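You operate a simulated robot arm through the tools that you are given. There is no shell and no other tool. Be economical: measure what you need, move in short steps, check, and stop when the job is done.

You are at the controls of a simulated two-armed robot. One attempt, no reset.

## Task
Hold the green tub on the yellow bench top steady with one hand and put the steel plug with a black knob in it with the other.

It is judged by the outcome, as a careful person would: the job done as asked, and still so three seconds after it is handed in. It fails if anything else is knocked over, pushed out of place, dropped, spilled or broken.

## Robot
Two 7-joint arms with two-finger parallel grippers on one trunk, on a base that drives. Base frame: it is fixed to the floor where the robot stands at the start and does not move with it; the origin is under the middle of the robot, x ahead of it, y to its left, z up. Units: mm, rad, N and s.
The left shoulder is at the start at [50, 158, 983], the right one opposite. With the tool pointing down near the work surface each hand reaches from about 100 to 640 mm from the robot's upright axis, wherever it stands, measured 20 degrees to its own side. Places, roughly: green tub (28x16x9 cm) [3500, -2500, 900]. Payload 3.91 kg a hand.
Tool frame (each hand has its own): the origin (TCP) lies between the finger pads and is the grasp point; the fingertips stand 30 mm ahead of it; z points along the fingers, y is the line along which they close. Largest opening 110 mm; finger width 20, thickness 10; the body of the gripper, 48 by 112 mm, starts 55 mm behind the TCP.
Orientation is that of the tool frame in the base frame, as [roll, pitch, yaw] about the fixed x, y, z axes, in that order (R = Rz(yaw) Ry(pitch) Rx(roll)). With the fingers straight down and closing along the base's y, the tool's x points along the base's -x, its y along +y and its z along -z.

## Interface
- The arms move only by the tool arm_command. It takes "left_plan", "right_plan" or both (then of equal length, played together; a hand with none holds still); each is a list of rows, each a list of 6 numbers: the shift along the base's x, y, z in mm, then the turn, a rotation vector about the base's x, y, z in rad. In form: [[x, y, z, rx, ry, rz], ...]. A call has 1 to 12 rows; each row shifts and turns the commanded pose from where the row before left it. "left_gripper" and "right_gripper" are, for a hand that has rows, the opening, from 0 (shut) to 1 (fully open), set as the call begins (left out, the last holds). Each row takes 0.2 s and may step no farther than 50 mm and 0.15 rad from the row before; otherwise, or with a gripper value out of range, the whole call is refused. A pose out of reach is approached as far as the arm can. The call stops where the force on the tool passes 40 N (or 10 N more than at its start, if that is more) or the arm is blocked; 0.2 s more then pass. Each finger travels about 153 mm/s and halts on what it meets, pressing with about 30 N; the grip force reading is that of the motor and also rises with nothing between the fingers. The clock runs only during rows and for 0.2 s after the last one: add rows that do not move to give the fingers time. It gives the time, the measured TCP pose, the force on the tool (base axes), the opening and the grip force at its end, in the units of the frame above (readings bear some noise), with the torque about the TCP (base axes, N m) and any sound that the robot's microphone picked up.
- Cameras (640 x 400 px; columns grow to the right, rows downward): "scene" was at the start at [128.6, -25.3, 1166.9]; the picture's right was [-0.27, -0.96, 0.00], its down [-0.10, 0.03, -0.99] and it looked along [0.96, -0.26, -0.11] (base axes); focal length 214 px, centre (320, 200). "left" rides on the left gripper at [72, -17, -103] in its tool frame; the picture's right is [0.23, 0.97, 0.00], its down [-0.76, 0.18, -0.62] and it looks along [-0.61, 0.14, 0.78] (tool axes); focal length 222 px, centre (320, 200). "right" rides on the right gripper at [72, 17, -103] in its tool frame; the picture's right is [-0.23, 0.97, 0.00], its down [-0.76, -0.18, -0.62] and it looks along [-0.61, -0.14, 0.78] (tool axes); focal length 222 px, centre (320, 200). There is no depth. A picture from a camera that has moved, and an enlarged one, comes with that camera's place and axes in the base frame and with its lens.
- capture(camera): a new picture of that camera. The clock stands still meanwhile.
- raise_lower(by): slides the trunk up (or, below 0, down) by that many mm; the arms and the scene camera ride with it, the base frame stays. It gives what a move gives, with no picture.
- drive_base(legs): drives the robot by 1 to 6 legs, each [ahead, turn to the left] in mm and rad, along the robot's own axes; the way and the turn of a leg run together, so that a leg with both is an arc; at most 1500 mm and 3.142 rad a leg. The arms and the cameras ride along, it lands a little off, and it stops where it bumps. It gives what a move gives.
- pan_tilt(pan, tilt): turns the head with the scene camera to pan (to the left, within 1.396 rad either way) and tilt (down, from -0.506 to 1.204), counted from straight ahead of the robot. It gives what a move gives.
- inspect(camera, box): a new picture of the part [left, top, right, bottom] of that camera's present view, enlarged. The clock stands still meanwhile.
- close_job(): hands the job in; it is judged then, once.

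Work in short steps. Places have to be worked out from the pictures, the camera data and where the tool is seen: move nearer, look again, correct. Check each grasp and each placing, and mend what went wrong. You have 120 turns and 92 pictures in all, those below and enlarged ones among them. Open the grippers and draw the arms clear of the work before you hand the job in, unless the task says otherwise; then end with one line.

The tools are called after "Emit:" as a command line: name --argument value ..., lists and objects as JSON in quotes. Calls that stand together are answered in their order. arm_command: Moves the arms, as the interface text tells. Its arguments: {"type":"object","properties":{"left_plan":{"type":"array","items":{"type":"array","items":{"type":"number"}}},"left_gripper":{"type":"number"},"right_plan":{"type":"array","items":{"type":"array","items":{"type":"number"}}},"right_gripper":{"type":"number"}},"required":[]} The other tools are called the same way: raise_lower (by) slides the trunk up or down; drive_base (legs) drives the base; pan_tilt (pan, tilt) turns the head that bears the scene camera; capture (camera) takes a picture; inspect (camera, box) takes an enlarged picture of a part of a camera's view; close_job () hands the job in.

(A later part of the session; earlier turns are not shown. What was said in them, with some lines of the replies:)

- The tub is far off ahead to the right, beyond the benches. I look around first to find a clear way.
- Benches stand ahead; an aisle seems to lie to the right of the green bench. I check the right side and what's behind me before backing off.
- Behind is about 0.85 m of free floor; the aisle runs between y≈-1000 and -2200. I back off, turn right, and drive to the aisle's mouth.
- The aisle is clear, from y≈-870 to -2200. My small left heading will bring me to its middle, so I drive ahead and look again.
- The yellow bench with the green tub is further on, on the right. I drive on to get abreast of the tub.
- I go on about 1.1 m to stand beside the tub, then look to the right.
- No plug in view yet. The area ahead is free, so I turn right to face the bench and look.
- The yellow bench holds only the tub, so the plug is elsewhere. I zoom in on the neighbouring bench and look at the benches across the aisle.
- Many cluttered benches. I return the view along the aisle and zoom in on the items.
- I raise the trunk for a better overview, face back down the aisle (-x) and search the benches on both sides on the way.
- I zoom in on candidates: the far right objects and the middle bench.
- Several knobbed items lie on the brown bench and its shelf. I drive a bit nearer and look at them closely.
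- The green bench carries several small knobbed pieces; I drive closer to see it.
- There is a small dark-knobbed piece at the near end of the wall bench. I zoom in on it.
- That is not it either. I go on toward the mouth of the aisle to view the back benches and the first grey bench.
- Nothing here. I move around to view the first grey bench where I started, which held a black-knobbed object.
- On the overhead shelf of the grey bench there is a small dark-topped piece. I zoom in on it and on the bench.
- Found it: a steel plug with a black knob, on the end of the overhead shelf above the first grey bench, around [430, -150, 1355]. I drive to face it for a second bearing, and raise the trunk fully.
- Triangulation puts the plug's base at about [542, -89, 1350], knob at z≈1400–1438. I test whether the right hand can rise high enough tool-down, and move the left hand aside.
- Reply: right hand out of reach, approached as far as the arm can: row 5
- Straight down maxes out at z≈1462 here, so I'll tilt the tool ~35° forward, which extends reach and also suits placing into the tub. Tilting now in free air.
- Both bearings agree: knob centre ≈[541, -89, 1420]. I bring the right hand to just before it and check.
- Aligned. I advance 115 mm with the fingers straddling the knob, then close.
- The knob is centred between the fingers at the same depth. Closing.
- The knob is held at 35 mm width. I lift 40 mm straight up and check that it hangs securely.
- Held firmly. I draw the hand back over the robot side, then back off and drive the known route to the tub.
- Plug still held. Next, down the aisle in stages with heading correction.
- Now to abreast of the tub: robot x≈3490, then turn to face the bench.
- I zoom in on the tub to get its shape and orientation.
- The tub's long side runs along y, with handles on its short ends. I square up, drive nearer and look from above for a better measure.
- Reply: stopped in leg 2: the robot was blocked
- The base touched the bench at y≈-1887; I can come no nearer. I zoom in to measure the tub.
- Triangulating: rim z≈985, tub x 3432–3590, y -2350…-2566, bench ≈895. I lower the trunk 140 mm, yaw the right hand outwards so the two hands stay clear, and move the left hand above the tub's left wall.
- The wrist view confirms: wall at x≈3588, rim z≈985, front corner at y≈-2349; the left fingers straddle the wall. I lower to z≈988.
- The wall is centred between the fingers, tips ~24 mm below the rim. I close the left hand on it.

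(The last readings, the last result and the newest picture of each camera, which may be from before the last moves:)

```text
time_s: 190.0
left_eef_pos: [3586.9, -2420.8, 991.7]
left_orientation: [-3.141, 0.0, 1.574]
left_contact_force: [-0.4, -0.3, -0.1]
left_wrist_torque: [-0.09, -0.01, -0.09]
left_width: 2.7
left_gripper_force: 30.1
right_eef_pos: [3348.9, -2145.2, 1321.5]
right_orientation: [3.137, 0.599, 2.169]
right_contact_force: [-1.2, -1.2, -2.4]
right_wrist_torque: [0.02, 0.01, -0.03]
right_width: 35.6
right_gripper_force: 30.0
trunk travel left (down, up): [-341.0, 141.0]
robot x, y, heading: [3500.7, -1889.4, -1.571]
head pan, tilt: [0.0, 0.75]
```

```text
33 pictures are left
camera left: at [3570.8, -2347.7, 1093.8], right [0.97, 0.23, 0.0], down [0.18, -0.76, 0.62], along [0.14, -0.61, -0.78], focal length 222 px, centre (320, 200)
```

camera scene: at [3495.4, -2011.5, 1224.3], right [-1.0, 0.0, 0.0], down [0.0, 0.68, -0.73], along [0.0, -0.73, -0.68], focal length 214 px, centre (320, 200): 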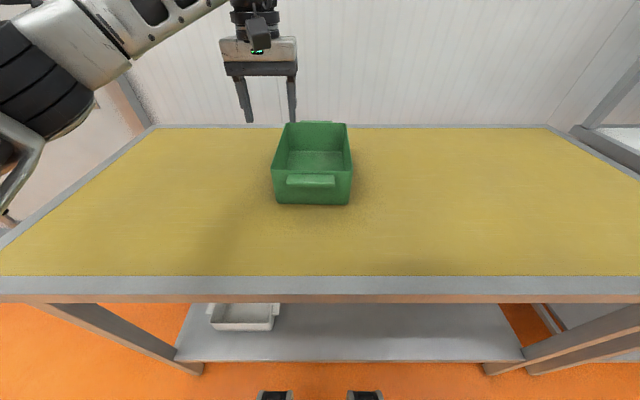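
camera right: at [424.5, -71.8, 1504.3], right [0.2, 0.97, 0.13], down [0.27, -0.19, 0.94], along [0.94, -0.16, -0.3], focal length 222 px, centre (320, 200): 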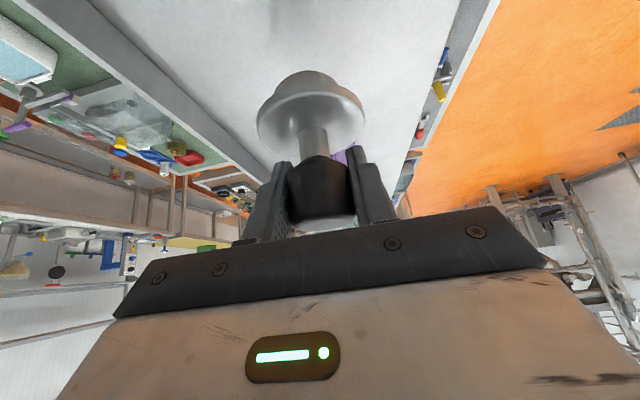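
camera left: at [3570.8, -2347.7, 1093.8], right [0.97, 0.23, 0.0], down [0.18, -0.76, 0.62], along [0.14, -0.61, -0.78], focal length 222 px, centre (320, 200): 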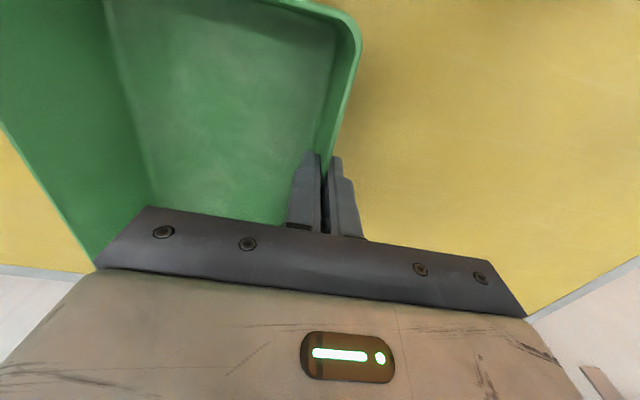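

The left hand grips the tub wall (≈3 mm) and the tub stays in place. I carry the plug over the tub's right half, high first.

Emit:
arm_command --right_plan '[[14, -36, -22, 0, 0, 0], [14, -37, -22, 0, 0, 0], [14, -37, -22, 0, 0, 0], [14, -37, -22, 0, 0, 0], [14, -37, -22, 0, 0, 0], [14, -37, -22, 0, 0, 0], [15, -37, -22, 0, 0, 0], [15, -37, -22, 0, 0, 0], [15, -35, -22, 0, 0, 0], [0, 0, 0, 0, 0, 0]]'

Emit:
capture --camera "scene"

Emit:
capture --camera "right"

```text
time_s: 192.2
left_eef_pos: [3588.5, -2420.0, 991.4]
left_orientation: [3.14, 0.001, 1.573]
left_contact_force: [0.3, 0.1, 0.4]
left_wrist_torque: [-0.13, -0.08, 0.01]
left_width: 2.7
left_gripper_force: 29.9
right_eef_pos: [3479.1, -2473.7, 1126.9]
right_orientation: [3.137, 0.599, 2.169]
right_contact_force: [-1.5, 0.3, -3.1]
right_wrist_torque: [0.02, 0.0, 0.0]
right_width: 35.3
right_gripper_force: 29.6
trunk travel left (down, up): [-341.0, 141.0]
robot x, y, heading: [3496.4, -1887.8, -1.569]
head pan, tilt: [0.0, 0.75]
```

```text
32 pictures are left
camera scene: at [3496.0, -2011.3, 1224.4], right [-1.0, 0.0, 0.0], down [0.0, 0.68, -0.73], along [0.0, -0.73, -0.68], focal length 214 px, centre (320, 200)
```

scene: 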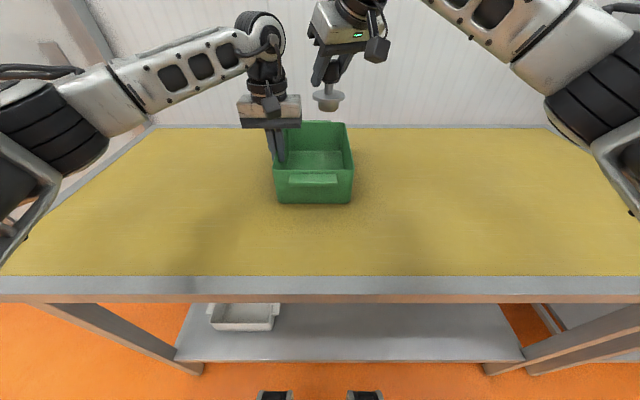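

```text
31 pictures are left
camera right: at [3424.9, -2367.8, 1171.0], right [0.91, 0.4, 0.13], down [0.01, -0.33, 0.94], along [0.42, -0.86, -0.3], focal length 222 px, centre (320, 200)
```

right: 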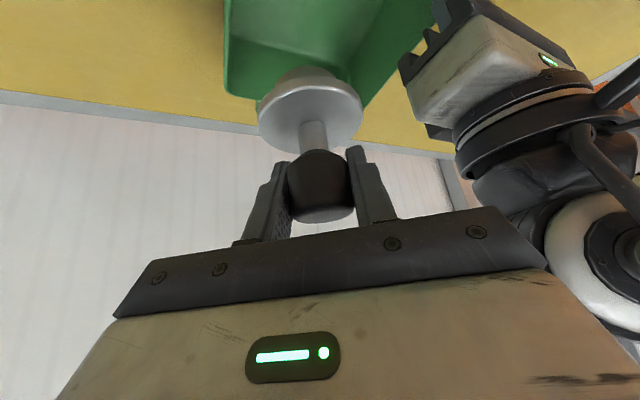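

Clearance between the two palms would be only ~12 mm, so I yaw the right hand a further 0.3 rad outward and lower part-way.

Emit:
arm_command --right_plan '[[0, 0, 0, 0, 0, 0.15], [0, 0, 0, 0, 0, 0.15], [0, 0, -30, 0, 0, 0], [0, 0, -30, 0, 0, 0], [0, 0, 0, 0, 0, 0]]'

Emit:
inspect --camera "scene" --box '[230, 10, 400, 210]'

Emit:
capture --camera "right"

```text
time_s: 193.4
left_eef_pos: [3588.9, -2420.5, 992.1]
left_orientation: [3.141, 0.002, 1.573]
left_contact_force: [0.2, 1.2, 0.4]
left_wrist_torque: [-0.04, -0.01, 0.03]
left_width: 2.8
left_gripper_force: 29.6
right_eef_pos: [3479.2, -2473.8, 1066.1]
right_orientation: [3.136, 0.598, 2.32]
right_contact_force: [0.6, 0.0, -2.1]
right_wrist_torque: [0.0, 0.03, 0.0]
right_width: 35.4
right_gripper_force: 30.3
right hand out of reach, approached as far as the arm can: row 2
trunk travel left (down, up): [-341.0, 141.0]
robot x, y, heading: [3497.3, -1890.3, -1.572]
head pan, tilt: [0.0, 0.75]
```

```text
2.00 times, centred on (315, 110) of scene
camera zoom: at [3496.0, -2011.4, 1224.4], right [-1.0, 0.0, 0.0], down [0.0, 0.68, -0.73], along [0.0, -0.73, -0.68], focal length 429 px, centre (330, 380)
```

zoom: 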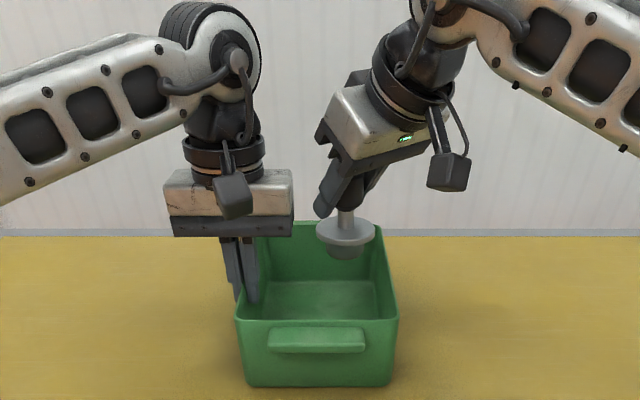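

```text
29 pictures are left
camera right: at [3410.0, -2375.8, 1110.0], right [0.84, 0.53, 0.13], down [0.06, -0.33, 0.94], along [0.54, -0.78, -0.3], focal length 222 px, centre (320, 200)
```

right: 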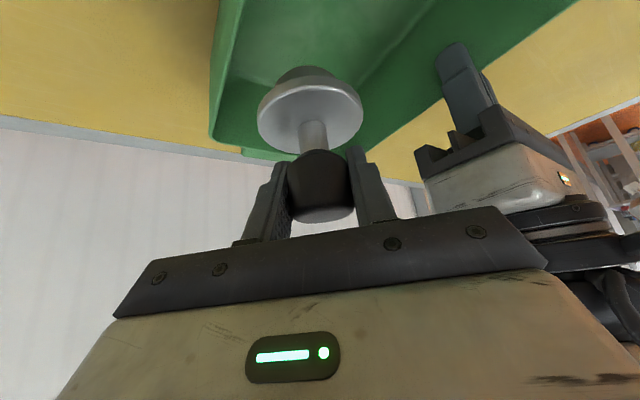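

The plug is inside the tub's outline and the hands are clear. I lower 75 mm more and check before the final touch.

Emit:
arm_command --right_plan '[[0, 0, -25, 0, 0, 0], [0, 0, -25, 0, 0, 0], [0, 0, -25, 0, 0, 0], [0, 0, 0, 0, 0, 0]]'

Emit:
inspect --camera "scene" --box '[230, 30, 390, 210]'

Emit:
capture --camera "right"

```text
time_s: 194.4
left_eef_pos: [3587.6, -2419.8, 992.6]
left_orientation: [3.141, 0.0, 1.571]
left_contact_force: [0.0, 1.4, -0.4]
left_wrist_torque: [-0.06, -0.05, 0.05]
left_width: 2.6
left_gripper_force: 30.1
right_eef_pos: [3477.8, -2474.5, 988.5]
right_orientation: [3.136, 0.599, 2.319]
right_contact_force: [-0.1, 0.2, -3.3]
right_wrist_torque: [0.02, -0.02, 0.01]
right_width: 35.3
right_gripper_force: 30.0
trunk travel left (down, up): [-341.0, 141.0]
robot x, y, heading: [3495.7, -1888.3, -1.575]
head pan, tilt: [0.0, 0.75]
```

```text
2.22 times, centred on (310, 120) of scene
camera zoom: at [3495.9, -2011.4, 1224.4], right [-1.0, 0.0, 0.0], down [0.0, 0.68, -0.73], along [0.0, -0.73, -0.68], focal length 477 px, centre (342, 378)
```

zoom: 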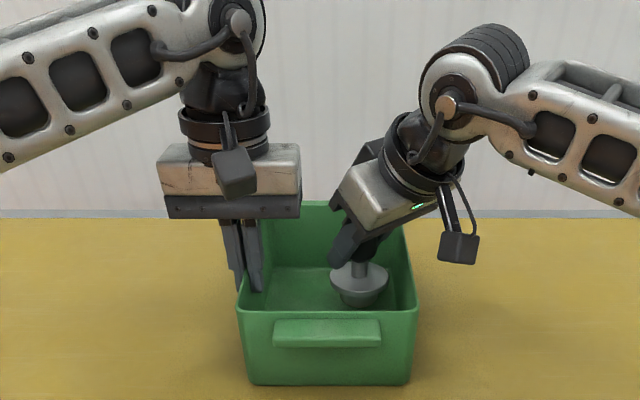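

```text
27 pictures are left
camera right: at [3408.3, -2375.9, 1033.4], right [0.84, 0.53, 0.13], down [0.06, -0.33, 0.94], along [0.54, -0.78, -0.3], focal length 222 px, centre (320, 200)
```

right: 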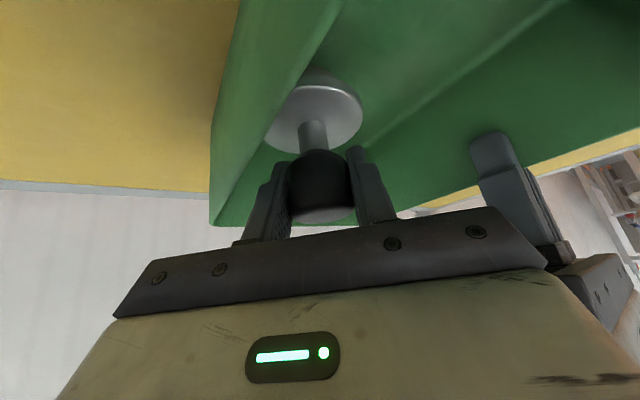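

About 20 mm to go. I lower in small steps, watching the force.

Emit:
arm_command --right_plan '[[2, 0, -6, 0, 0, 0], [1, 0, -5, 0, 0, 0], [0, 0, -4, 0, 0, 0], [0, 0, 0, 0, 0, 0]]'

Emit:
arm_command --right_plan '[[0, 0, -3, 0, 0, 0], [0, 0, 0, 0, 0, 0]]'

```text
time_s: 195.4
left_eef_pos: [3587.6, -2421.5, 992.5]
left_orientation: [3.141, 0.0, 1.572]
left_contact_force: [-0.5, -1.7, -0.5]
left_wrist_torque: [0.16, -0.02, 0.07]
left_width: 2.7
left_gripper_force: 30.1
right_eef_pos: [3481.3, -2475.8, 975.0]
right_orientation: [3.138, 0.6, 2.32]
right_contact_force: [-0.2, -0.3, 4.8]
right_wrist_torque: [0.02, 0.09, -0.03]
right_width: 35.3
right_gripper_force: 30.4
trunk travel left (down, up): [-341.0, 141.0]
robot x, y, heading: [3496.0, -1887.2, -1.569]
head pan, tilt: [0.0, 0.75]
```

```text
time_s: 196.0
left_eef_pos: [3588.3, -2420.8, 992.0]
left_orientation: [3.141, 0.0, 1.573]
left_contact_force: [-1.0, -3.2, -6.0]
left_wrist_torque: [0.44, -0.07, 0.26]
left_width: 2.8
left_gripper_force: 29.9
right_eef_pos: [3482.1, -2474.4, 974.6]
right_orientation: [3.138, 0.608, 2.321]
right_contact_force: [-1.1, 1.2, 21.2]
right_wrist_torque: [0.07, 0.38, -0.06]
right_width: 35.3
right_gripper_force: 30.1
trunk travel left (down, up): [-341.0, 141.0]
robot x, y, heading: [3496.0, -1887.7, -1.57]
head pan, tilt: [0.0, 0.75]
```

Contact at z≈975 (21 N up). I ease 2 mm off and check whether it's the plug on the floor.

Emit:
arm_command --right_plan '[[0, 0, 2.5, 0, 0, 0], [0, 0, 0, 0, 0, 0]]'

Emit:
inspect --camera "scene" --box '[280, 70, 380, 170]'

Emit:
capture --camera "right"

```text
time_s: 196.6
left_eef_pos: [3586.9, -2419.4, 992.5]
left_orientation: [3.141, -0.002, 1.573]
left_contact_force: [-0.3, 0.9, -5.0]
left_wrist_torque: [0.02, -0.17, 0.26]
left_width: 2.8
left_gripper_force: 29.7
right_eef_pos: [3480.9, -2474.3, 974.8]
right_orientation: [3.137, 0.601, 2.32]
right_contact_force: [2.7, -3.2, 15.8]
right_wrist_torque: [-0.41, -0.12, 0.04]
right_width: 35.4
right_gripper_force: 29.6
trunk travel left (down, up): [-341.0, 141.0]
robot x, y, heading: [3498.0, -1888.0, -1.569]
head pan, tilt: [0.0, 0.75]
```

```text
4.00 times, centred on (330, 120) of scene
camera zoom: at [3496.3, -2010.5, 1224.4], right [-1.0, 0.0, 0.0], down [0.0, 0.68, -0.73], along [0.0, -0.73, -0.68], focal length 858 px, centre (280, 520)
```

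zoom: 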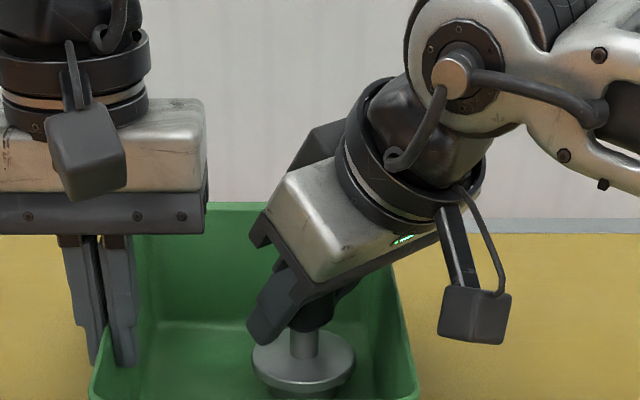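

```text
25 pictures are left
camera right: at [3412.5, -2377.6, 1018.2], right [0.84, 0.53, 0.13], down [0.06, -0.32, 0.94], along [0.54, -0.79, -0.3], focal length 222 px, centre (320, 200)
```

right: 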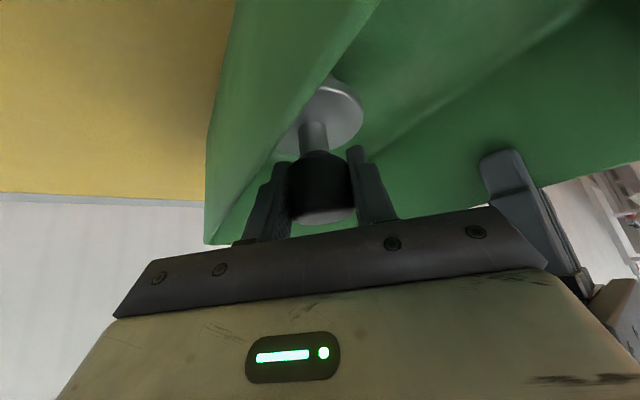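

The contact's lever arm is small (within the plug base), so it's the plug on the tub floor. I ease up slightly more until the force nears zero.

Emit:
arm_command --right_plan '[[0, 0, 1.5, 0, 0, 0], [0, 0, 0, 0, 0, 0], [0, 0, 0, 0, 0, 0]]'

```text
time_s: 197.4
left_eef_pos: [3587.1, -2419.8, 993.0]
left_orientation: [3.141, 0.001, 1.571]
left_contact_force: [1.9, 2.5, -4.1]
left_wrist_torque: [0.16, -0.15, 0.12]
left_width: 2.5
left_gripper_force: 29.9
right_eef_pos: [3480.5, -2473.6, 974.5]
right_orientation: [3.137, 0.598, 2.319]
right_contact_force: [1.1, -4.4, 11.0]
right_wrist_torque: [-0.55, -0.1, -0.01]
right_width: 35.3
right_gripper_force: 30.2
trunk travel left (down, up): [-341.0, 141.0]
robot x, y, heading: [3495.2, -1887.8, -1.571]
head pan, tilt: [0.0, 0.75]
```

Light contact, so the plug stands on the floor. I open the right hand modestly to release the knob.

Emit:
arm_command --right_plan '[[0, 0, 0, 0, 0, 0], [0, 0, 0, 0, 0, 0], [0, 0, 0, 0, 0, 0]]' --right_gripper 0.58

Emit:
capture --camera "right"

```text
time_s: 198.2
left_eef_pos: [3587.3, -2421.0, 991.6]
left_orientation: [-3.14, -0.001, 1.572]
left_contact_force: [-5.3, -1.8, 0.1]
left_wrist_torque: [-0.08, -0.07, -0.17]
left_width: 2.6
left_gripper_force: 30.7
right_eef_pos: [3480.7, -2473.5, 973.2]
right_orientation: [3.136, 0.599, 2.32]
right_contact_force: [5.5, 1.1, -0.4]
right_wrist_torque: [0.01, 0.06, -0.02]
right_width: 61.5
right_gripper_force: 0.0
trunk travel left (down, up): [-341.0, 141.0]
robot x, y, heading: [3499.1, -1884.8, -1.568]
head pan, tilt: [0.0, 0.75]
```

```text
24 pictures are left
camera right: at [3412.6, -2376.9, 1018.0], right [0.84, 0.53, 0.13], down [0.06, -0.33, 0.94], along [0.54, -0.78, -0.3], focal length 222 px, centre (320, 200)
```

right: 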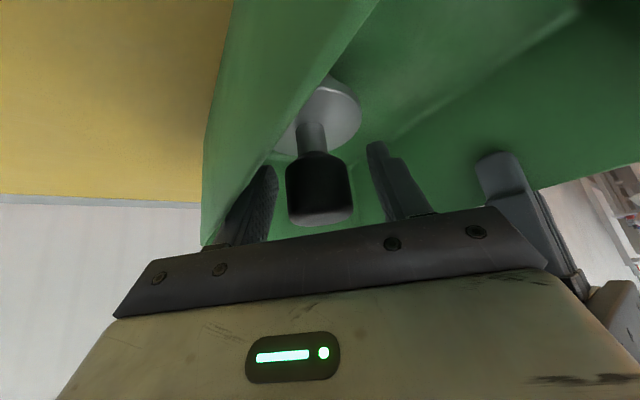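

The plug stands free, but the right finger brushes the wall; I narrow slightly and lift straight up.

Emit:
arm_command --right_plan '[[0, 0, 0, 0, 0, 0], [0, 0, 10, 0, 0, 0], [0, 0, 20, 0, 0, 0], [0, 0, 30, 0, 0, 0], [0, 0, 40, 0, 0, 0]]' --right_gripper 0.5

Emit:
capture --camera "right"

```text
time_s: 199.4
left_eef_pos: [3587.9, -2419.9, 992.4]
left_orientation: [-3.141, -0.001, 1.574]
left_contact_force: [1.0, 1.2, 0.7]
left_wrist_torque: [-0.31, -0.01, -0.05]
left_width: 2.7
left_gripper_force: 30.1
right_eef_pos: [3481.5, -2475.4, 1075.2]
right_orientation: [3.136, 0.601, 2.32]
right_contact_force: [-0.3, -0.2, -0.4]
right_wrist_torque: [0.02, 0.01, -0.03]
right_width: 54.8
right_gripper_force: 0.0
trunk travel left (down, up): [-341.0, 141.0]
robot x, y, heading: [3493.1, -1885.9, -1.572]
head pan, tilt: [0.0, 0.75]
```

```text
23 pictures are left
camera right: at [3412.7, -2377.7, 1119.3], right [0.84, 0.53, 0.13], down [0.06, -0.33, 0.94], along [0.54, -0.78, -0.3], focal length 222 px, centre (320, 200)
```

right: 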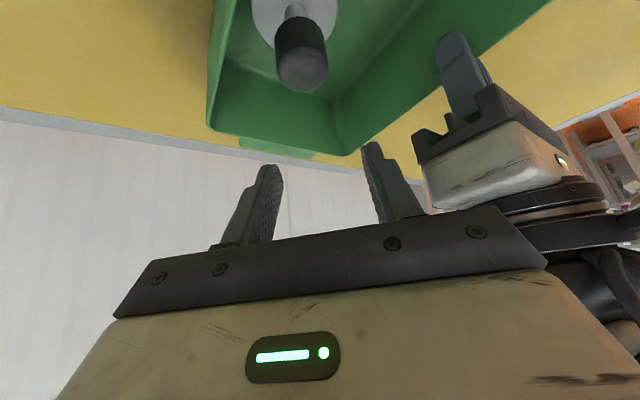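

The plug stands upright in the tub. I withdraw the right arm up and back, then open the left gripper.

Emit:
arm_command --right_plan '[[-15, 20, 35, 0, 0, 0], [-20, 40, 15, 0, 0, 0], [-20, 45, 0, 0, 0, 0], [-15, 45, 0, 0, 0, 0], [-15, 45, 0, 0, 0, 0], [-15, 45, 0, 0, 0, 0]]'

Emit:
arm_command --left_plan '[[0, 0, 0, 0, 0, 0], [0, 0, 0, 0, 0, 0], [0, 0, 0, 0, 0, 0]]' --left_gripper 0.5

Emit:
arm_command --left_plan '[[0, 0, 20, 0, 0, 0], [0, 0, 35, 0, 0, 0], [0, 0, 45, 0, 0, 0], [10, 40, 10, 0, 0, 0], [10, 45, 0, 0, 0, 0], [10, 45, 0, 0, 0, 0], [10, 45, 0, 0, 0, 0]]'

Emit:
capture --camera "scene"

Emit:
inspect --camera "scene" --box '[250, 90, 390, 220]'

```text
time_s: 200.8
left_eef_pos: [3587.7, -2420.0, 991.0]
left_orientation: [-3.141, -0.001, 1.572]
left_contact_force: [-0.5, 1.3, 0.4]
left_wrist_torque: [-0.41, -0.11, -0.08]
left_width: 2.6
left_gripper_force: 30.2
right_eef_pos: [3381.9, -2235.3, 1125.4]
right_orientation: [3.137, 0.598, 2.32]
right_contact_force: [0.4, 0.5, -0.2]
right_wrist_torque: [-0.04, -0.01, -0.03]
right_width: 55.0
right_gripper_force: 0.0
trunk travel left (down, up): [-341.0, 141.0]
robot x, y, heading: [3495.5, -1888.2, -1.569]
head pan, tilt: [0.0, 0.75]
```

```text
time_s: 201.6
left_eef_pos: [3587.2, -2420.4, 991.4]
left_orientation: [3.141, 0.001, 1.573]
left_contact_force: [0.3, 0.5, 0.0]
left_wrist_torque: [0.02, -0.02, -0.03]
left_width: 54.9
left_gripper_force: 0.1
right_eef_pos: [3383.3, -2236.6, 1125.8]
right_orientation: [3.137, 0.599, 2.319]
right_contact_force: [-0.1, -0.5, -0.2]
right_wrist_torque: [0.0, 0.01, 0.01]
right_width: 54.9
right_gripper_force: 0.0
trunk travel left (down, up): [-341.0, 141.0]
robot x, y, heading: [3496.0, -1885.1, -1.57]
head pan, tilt: [0.0, 0.75]
```

```text
time_s: 203.2
left_eef_pos: [3625.9, -2241.5, 1095.8]
left_orientation: [-3.141, 0.0, 1.574]
left_contact_force: [0.3, 0.3, 0.6]
left_wrist_torque: [0.03, 0.01, 0.01]
left_width: 55.0
left_gripper_force: 0.1
right_eef_pos: [3383.1, -2236.3, 1126.0]
right_orientation: [3.135, 0.601, 2.321]
right_contact_force: [0.1, -0.2, 0.2]
right_wrist_torque: [-0.01, 0.02, -0.02]
right_width: 54.9
right_gripper_force: 0.1
trunk travel left (down, up): [-341.0, 141.0]
robot x, y, heading: [3498.9, -1886.8, -1.576]
head pan, tilt: [0.0, 0.75]
```

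```text
22 pictures are left
camera scene: at [3496.1, -2010.8, 1224.5], right [-1.0, 0.0, 0.0], down [0.0, 0.68, -0.73], along [0.0, -0.73, -0.68], focal length 214 px, centre (320, 200)
```

scene: 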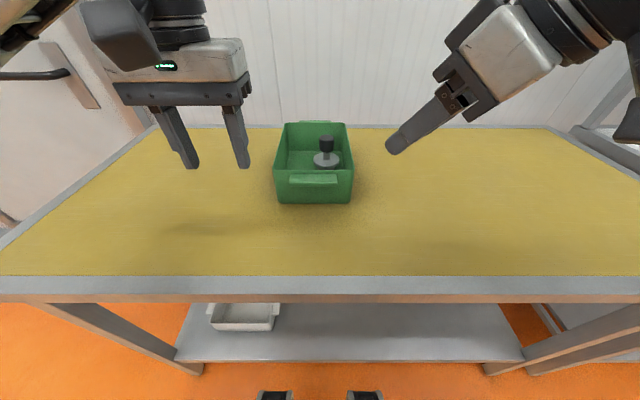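

```text
3.08 times, centred on (320, 155) of scene
camera zoom: at [3496.1, -2010.8, 1224.5], right [-1.0, 0.0, 0.0], down [0.0, 0.68, -0.73], along [0.0, -0.73, -0.68], focal length 660 px, centre (320, 338)
```

zoom: 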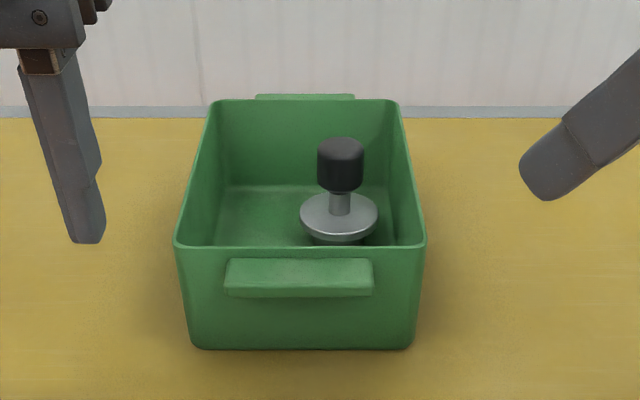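

The plug stands upright in the tub and the tub is in place. I back the base off a little and open both grippers fully, so nothing touches the bench.

Emit:
drive_base --legs '[[-200, 0]]'

Emit:
arm_command --left_plan '[[0, 0, 0, 0, 0, 0], [0, 0, 0, 0, 0, 0]]' --right_plan '[[0, 0, 0, 0, 0, 0], [0, 0, 0, 0, 0, 0]]' --left_gripper 1.0 --right_gripper 1.0

Emit:
capture --camera "scene"

```text
time_s: 204.8
left_eef_pos: [3625.1, -2042.1, 1096.0]
left_orientation: [-3.141, 0.001, 1.571]
left_contact_force: [0.5, 0.6, 0.6]
left_wrist_torque: [-0.01, -0.04, 0.01]
left_width: 55.0
left_gripper_force: 0.1
right_eef_pos: [3382.6, -2036.2, 1125.4]
right_orientation: [3.136, 0.6, 2.318]
right_contact_force: [-0.7, 0.6, 0.3]
right_wrist_torque: [-0.04, -0.01, -0.02]
right_width: 55.1
right_gripper_force: 0.0
trunk travel left (down, up): [-341.0, 141.0]
robot x, y, heading: [3499.8, -1685.9, -1.568]
head pan, tilt: [0.0, 0.75]
```

```text
time_s: 205.4
left_eef_pos: [3624.5, -2043.4, 1095.6]
left_orientation: [3.141, 0.001, 1.572]
left_contact_force: [0.6, 0.2, -0.1]
left_wrist_torque: [-0.02, -0.01, -0.01]
left_width: 110.0
left_gripper_force: 0.1
right_eef_pos: [3382.7, -2037.6, 1125.2]
right_orientation: [3.136, 0.599, 2.319]
right_contact_force: [-0.2, -0.7, -0.6]
right_wrist_torque: [0.0, 0.0, -0.03]
right_width: 110.0
right_gripper_force: 0.1
trunk travel left (down, up): [-341.0, 141.0]
robot x, y, heading: [3494.6, -1689.9, -1.573]
head pan, tilt: [0.0, 0.75]
```

```text
20 pictures are left
camera scene: at [3496.0, -1810.5, 1224.4], right [-1.0, 0.0, 0.0], down [0.0, 0.68, -0.73], along [0.0, -0.73, -0.68], focal length 214 px, centre (320, 200)
```

scene: 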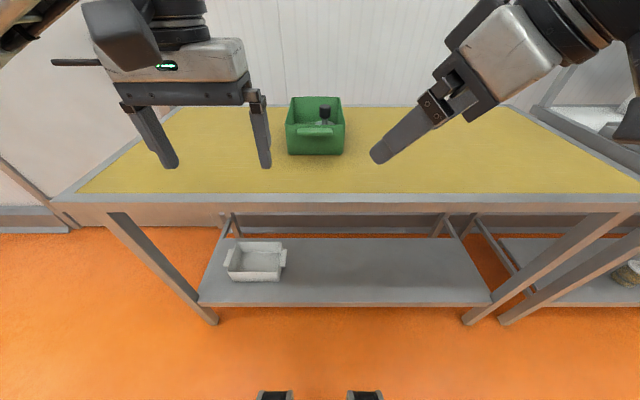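

All is in order: the plug is in the tub, the hands are open and clear. I hand in.

Emit:
close_job

```text
The job is handed in.
```

The steel plug with the black knob is standing upright in the green tub. The left hand held the tub steady while the right hand put the plug in. Both grippers are now open and clear of the bench. While lining up, the base touched the bench once and stopped; nothing moved that I could see.
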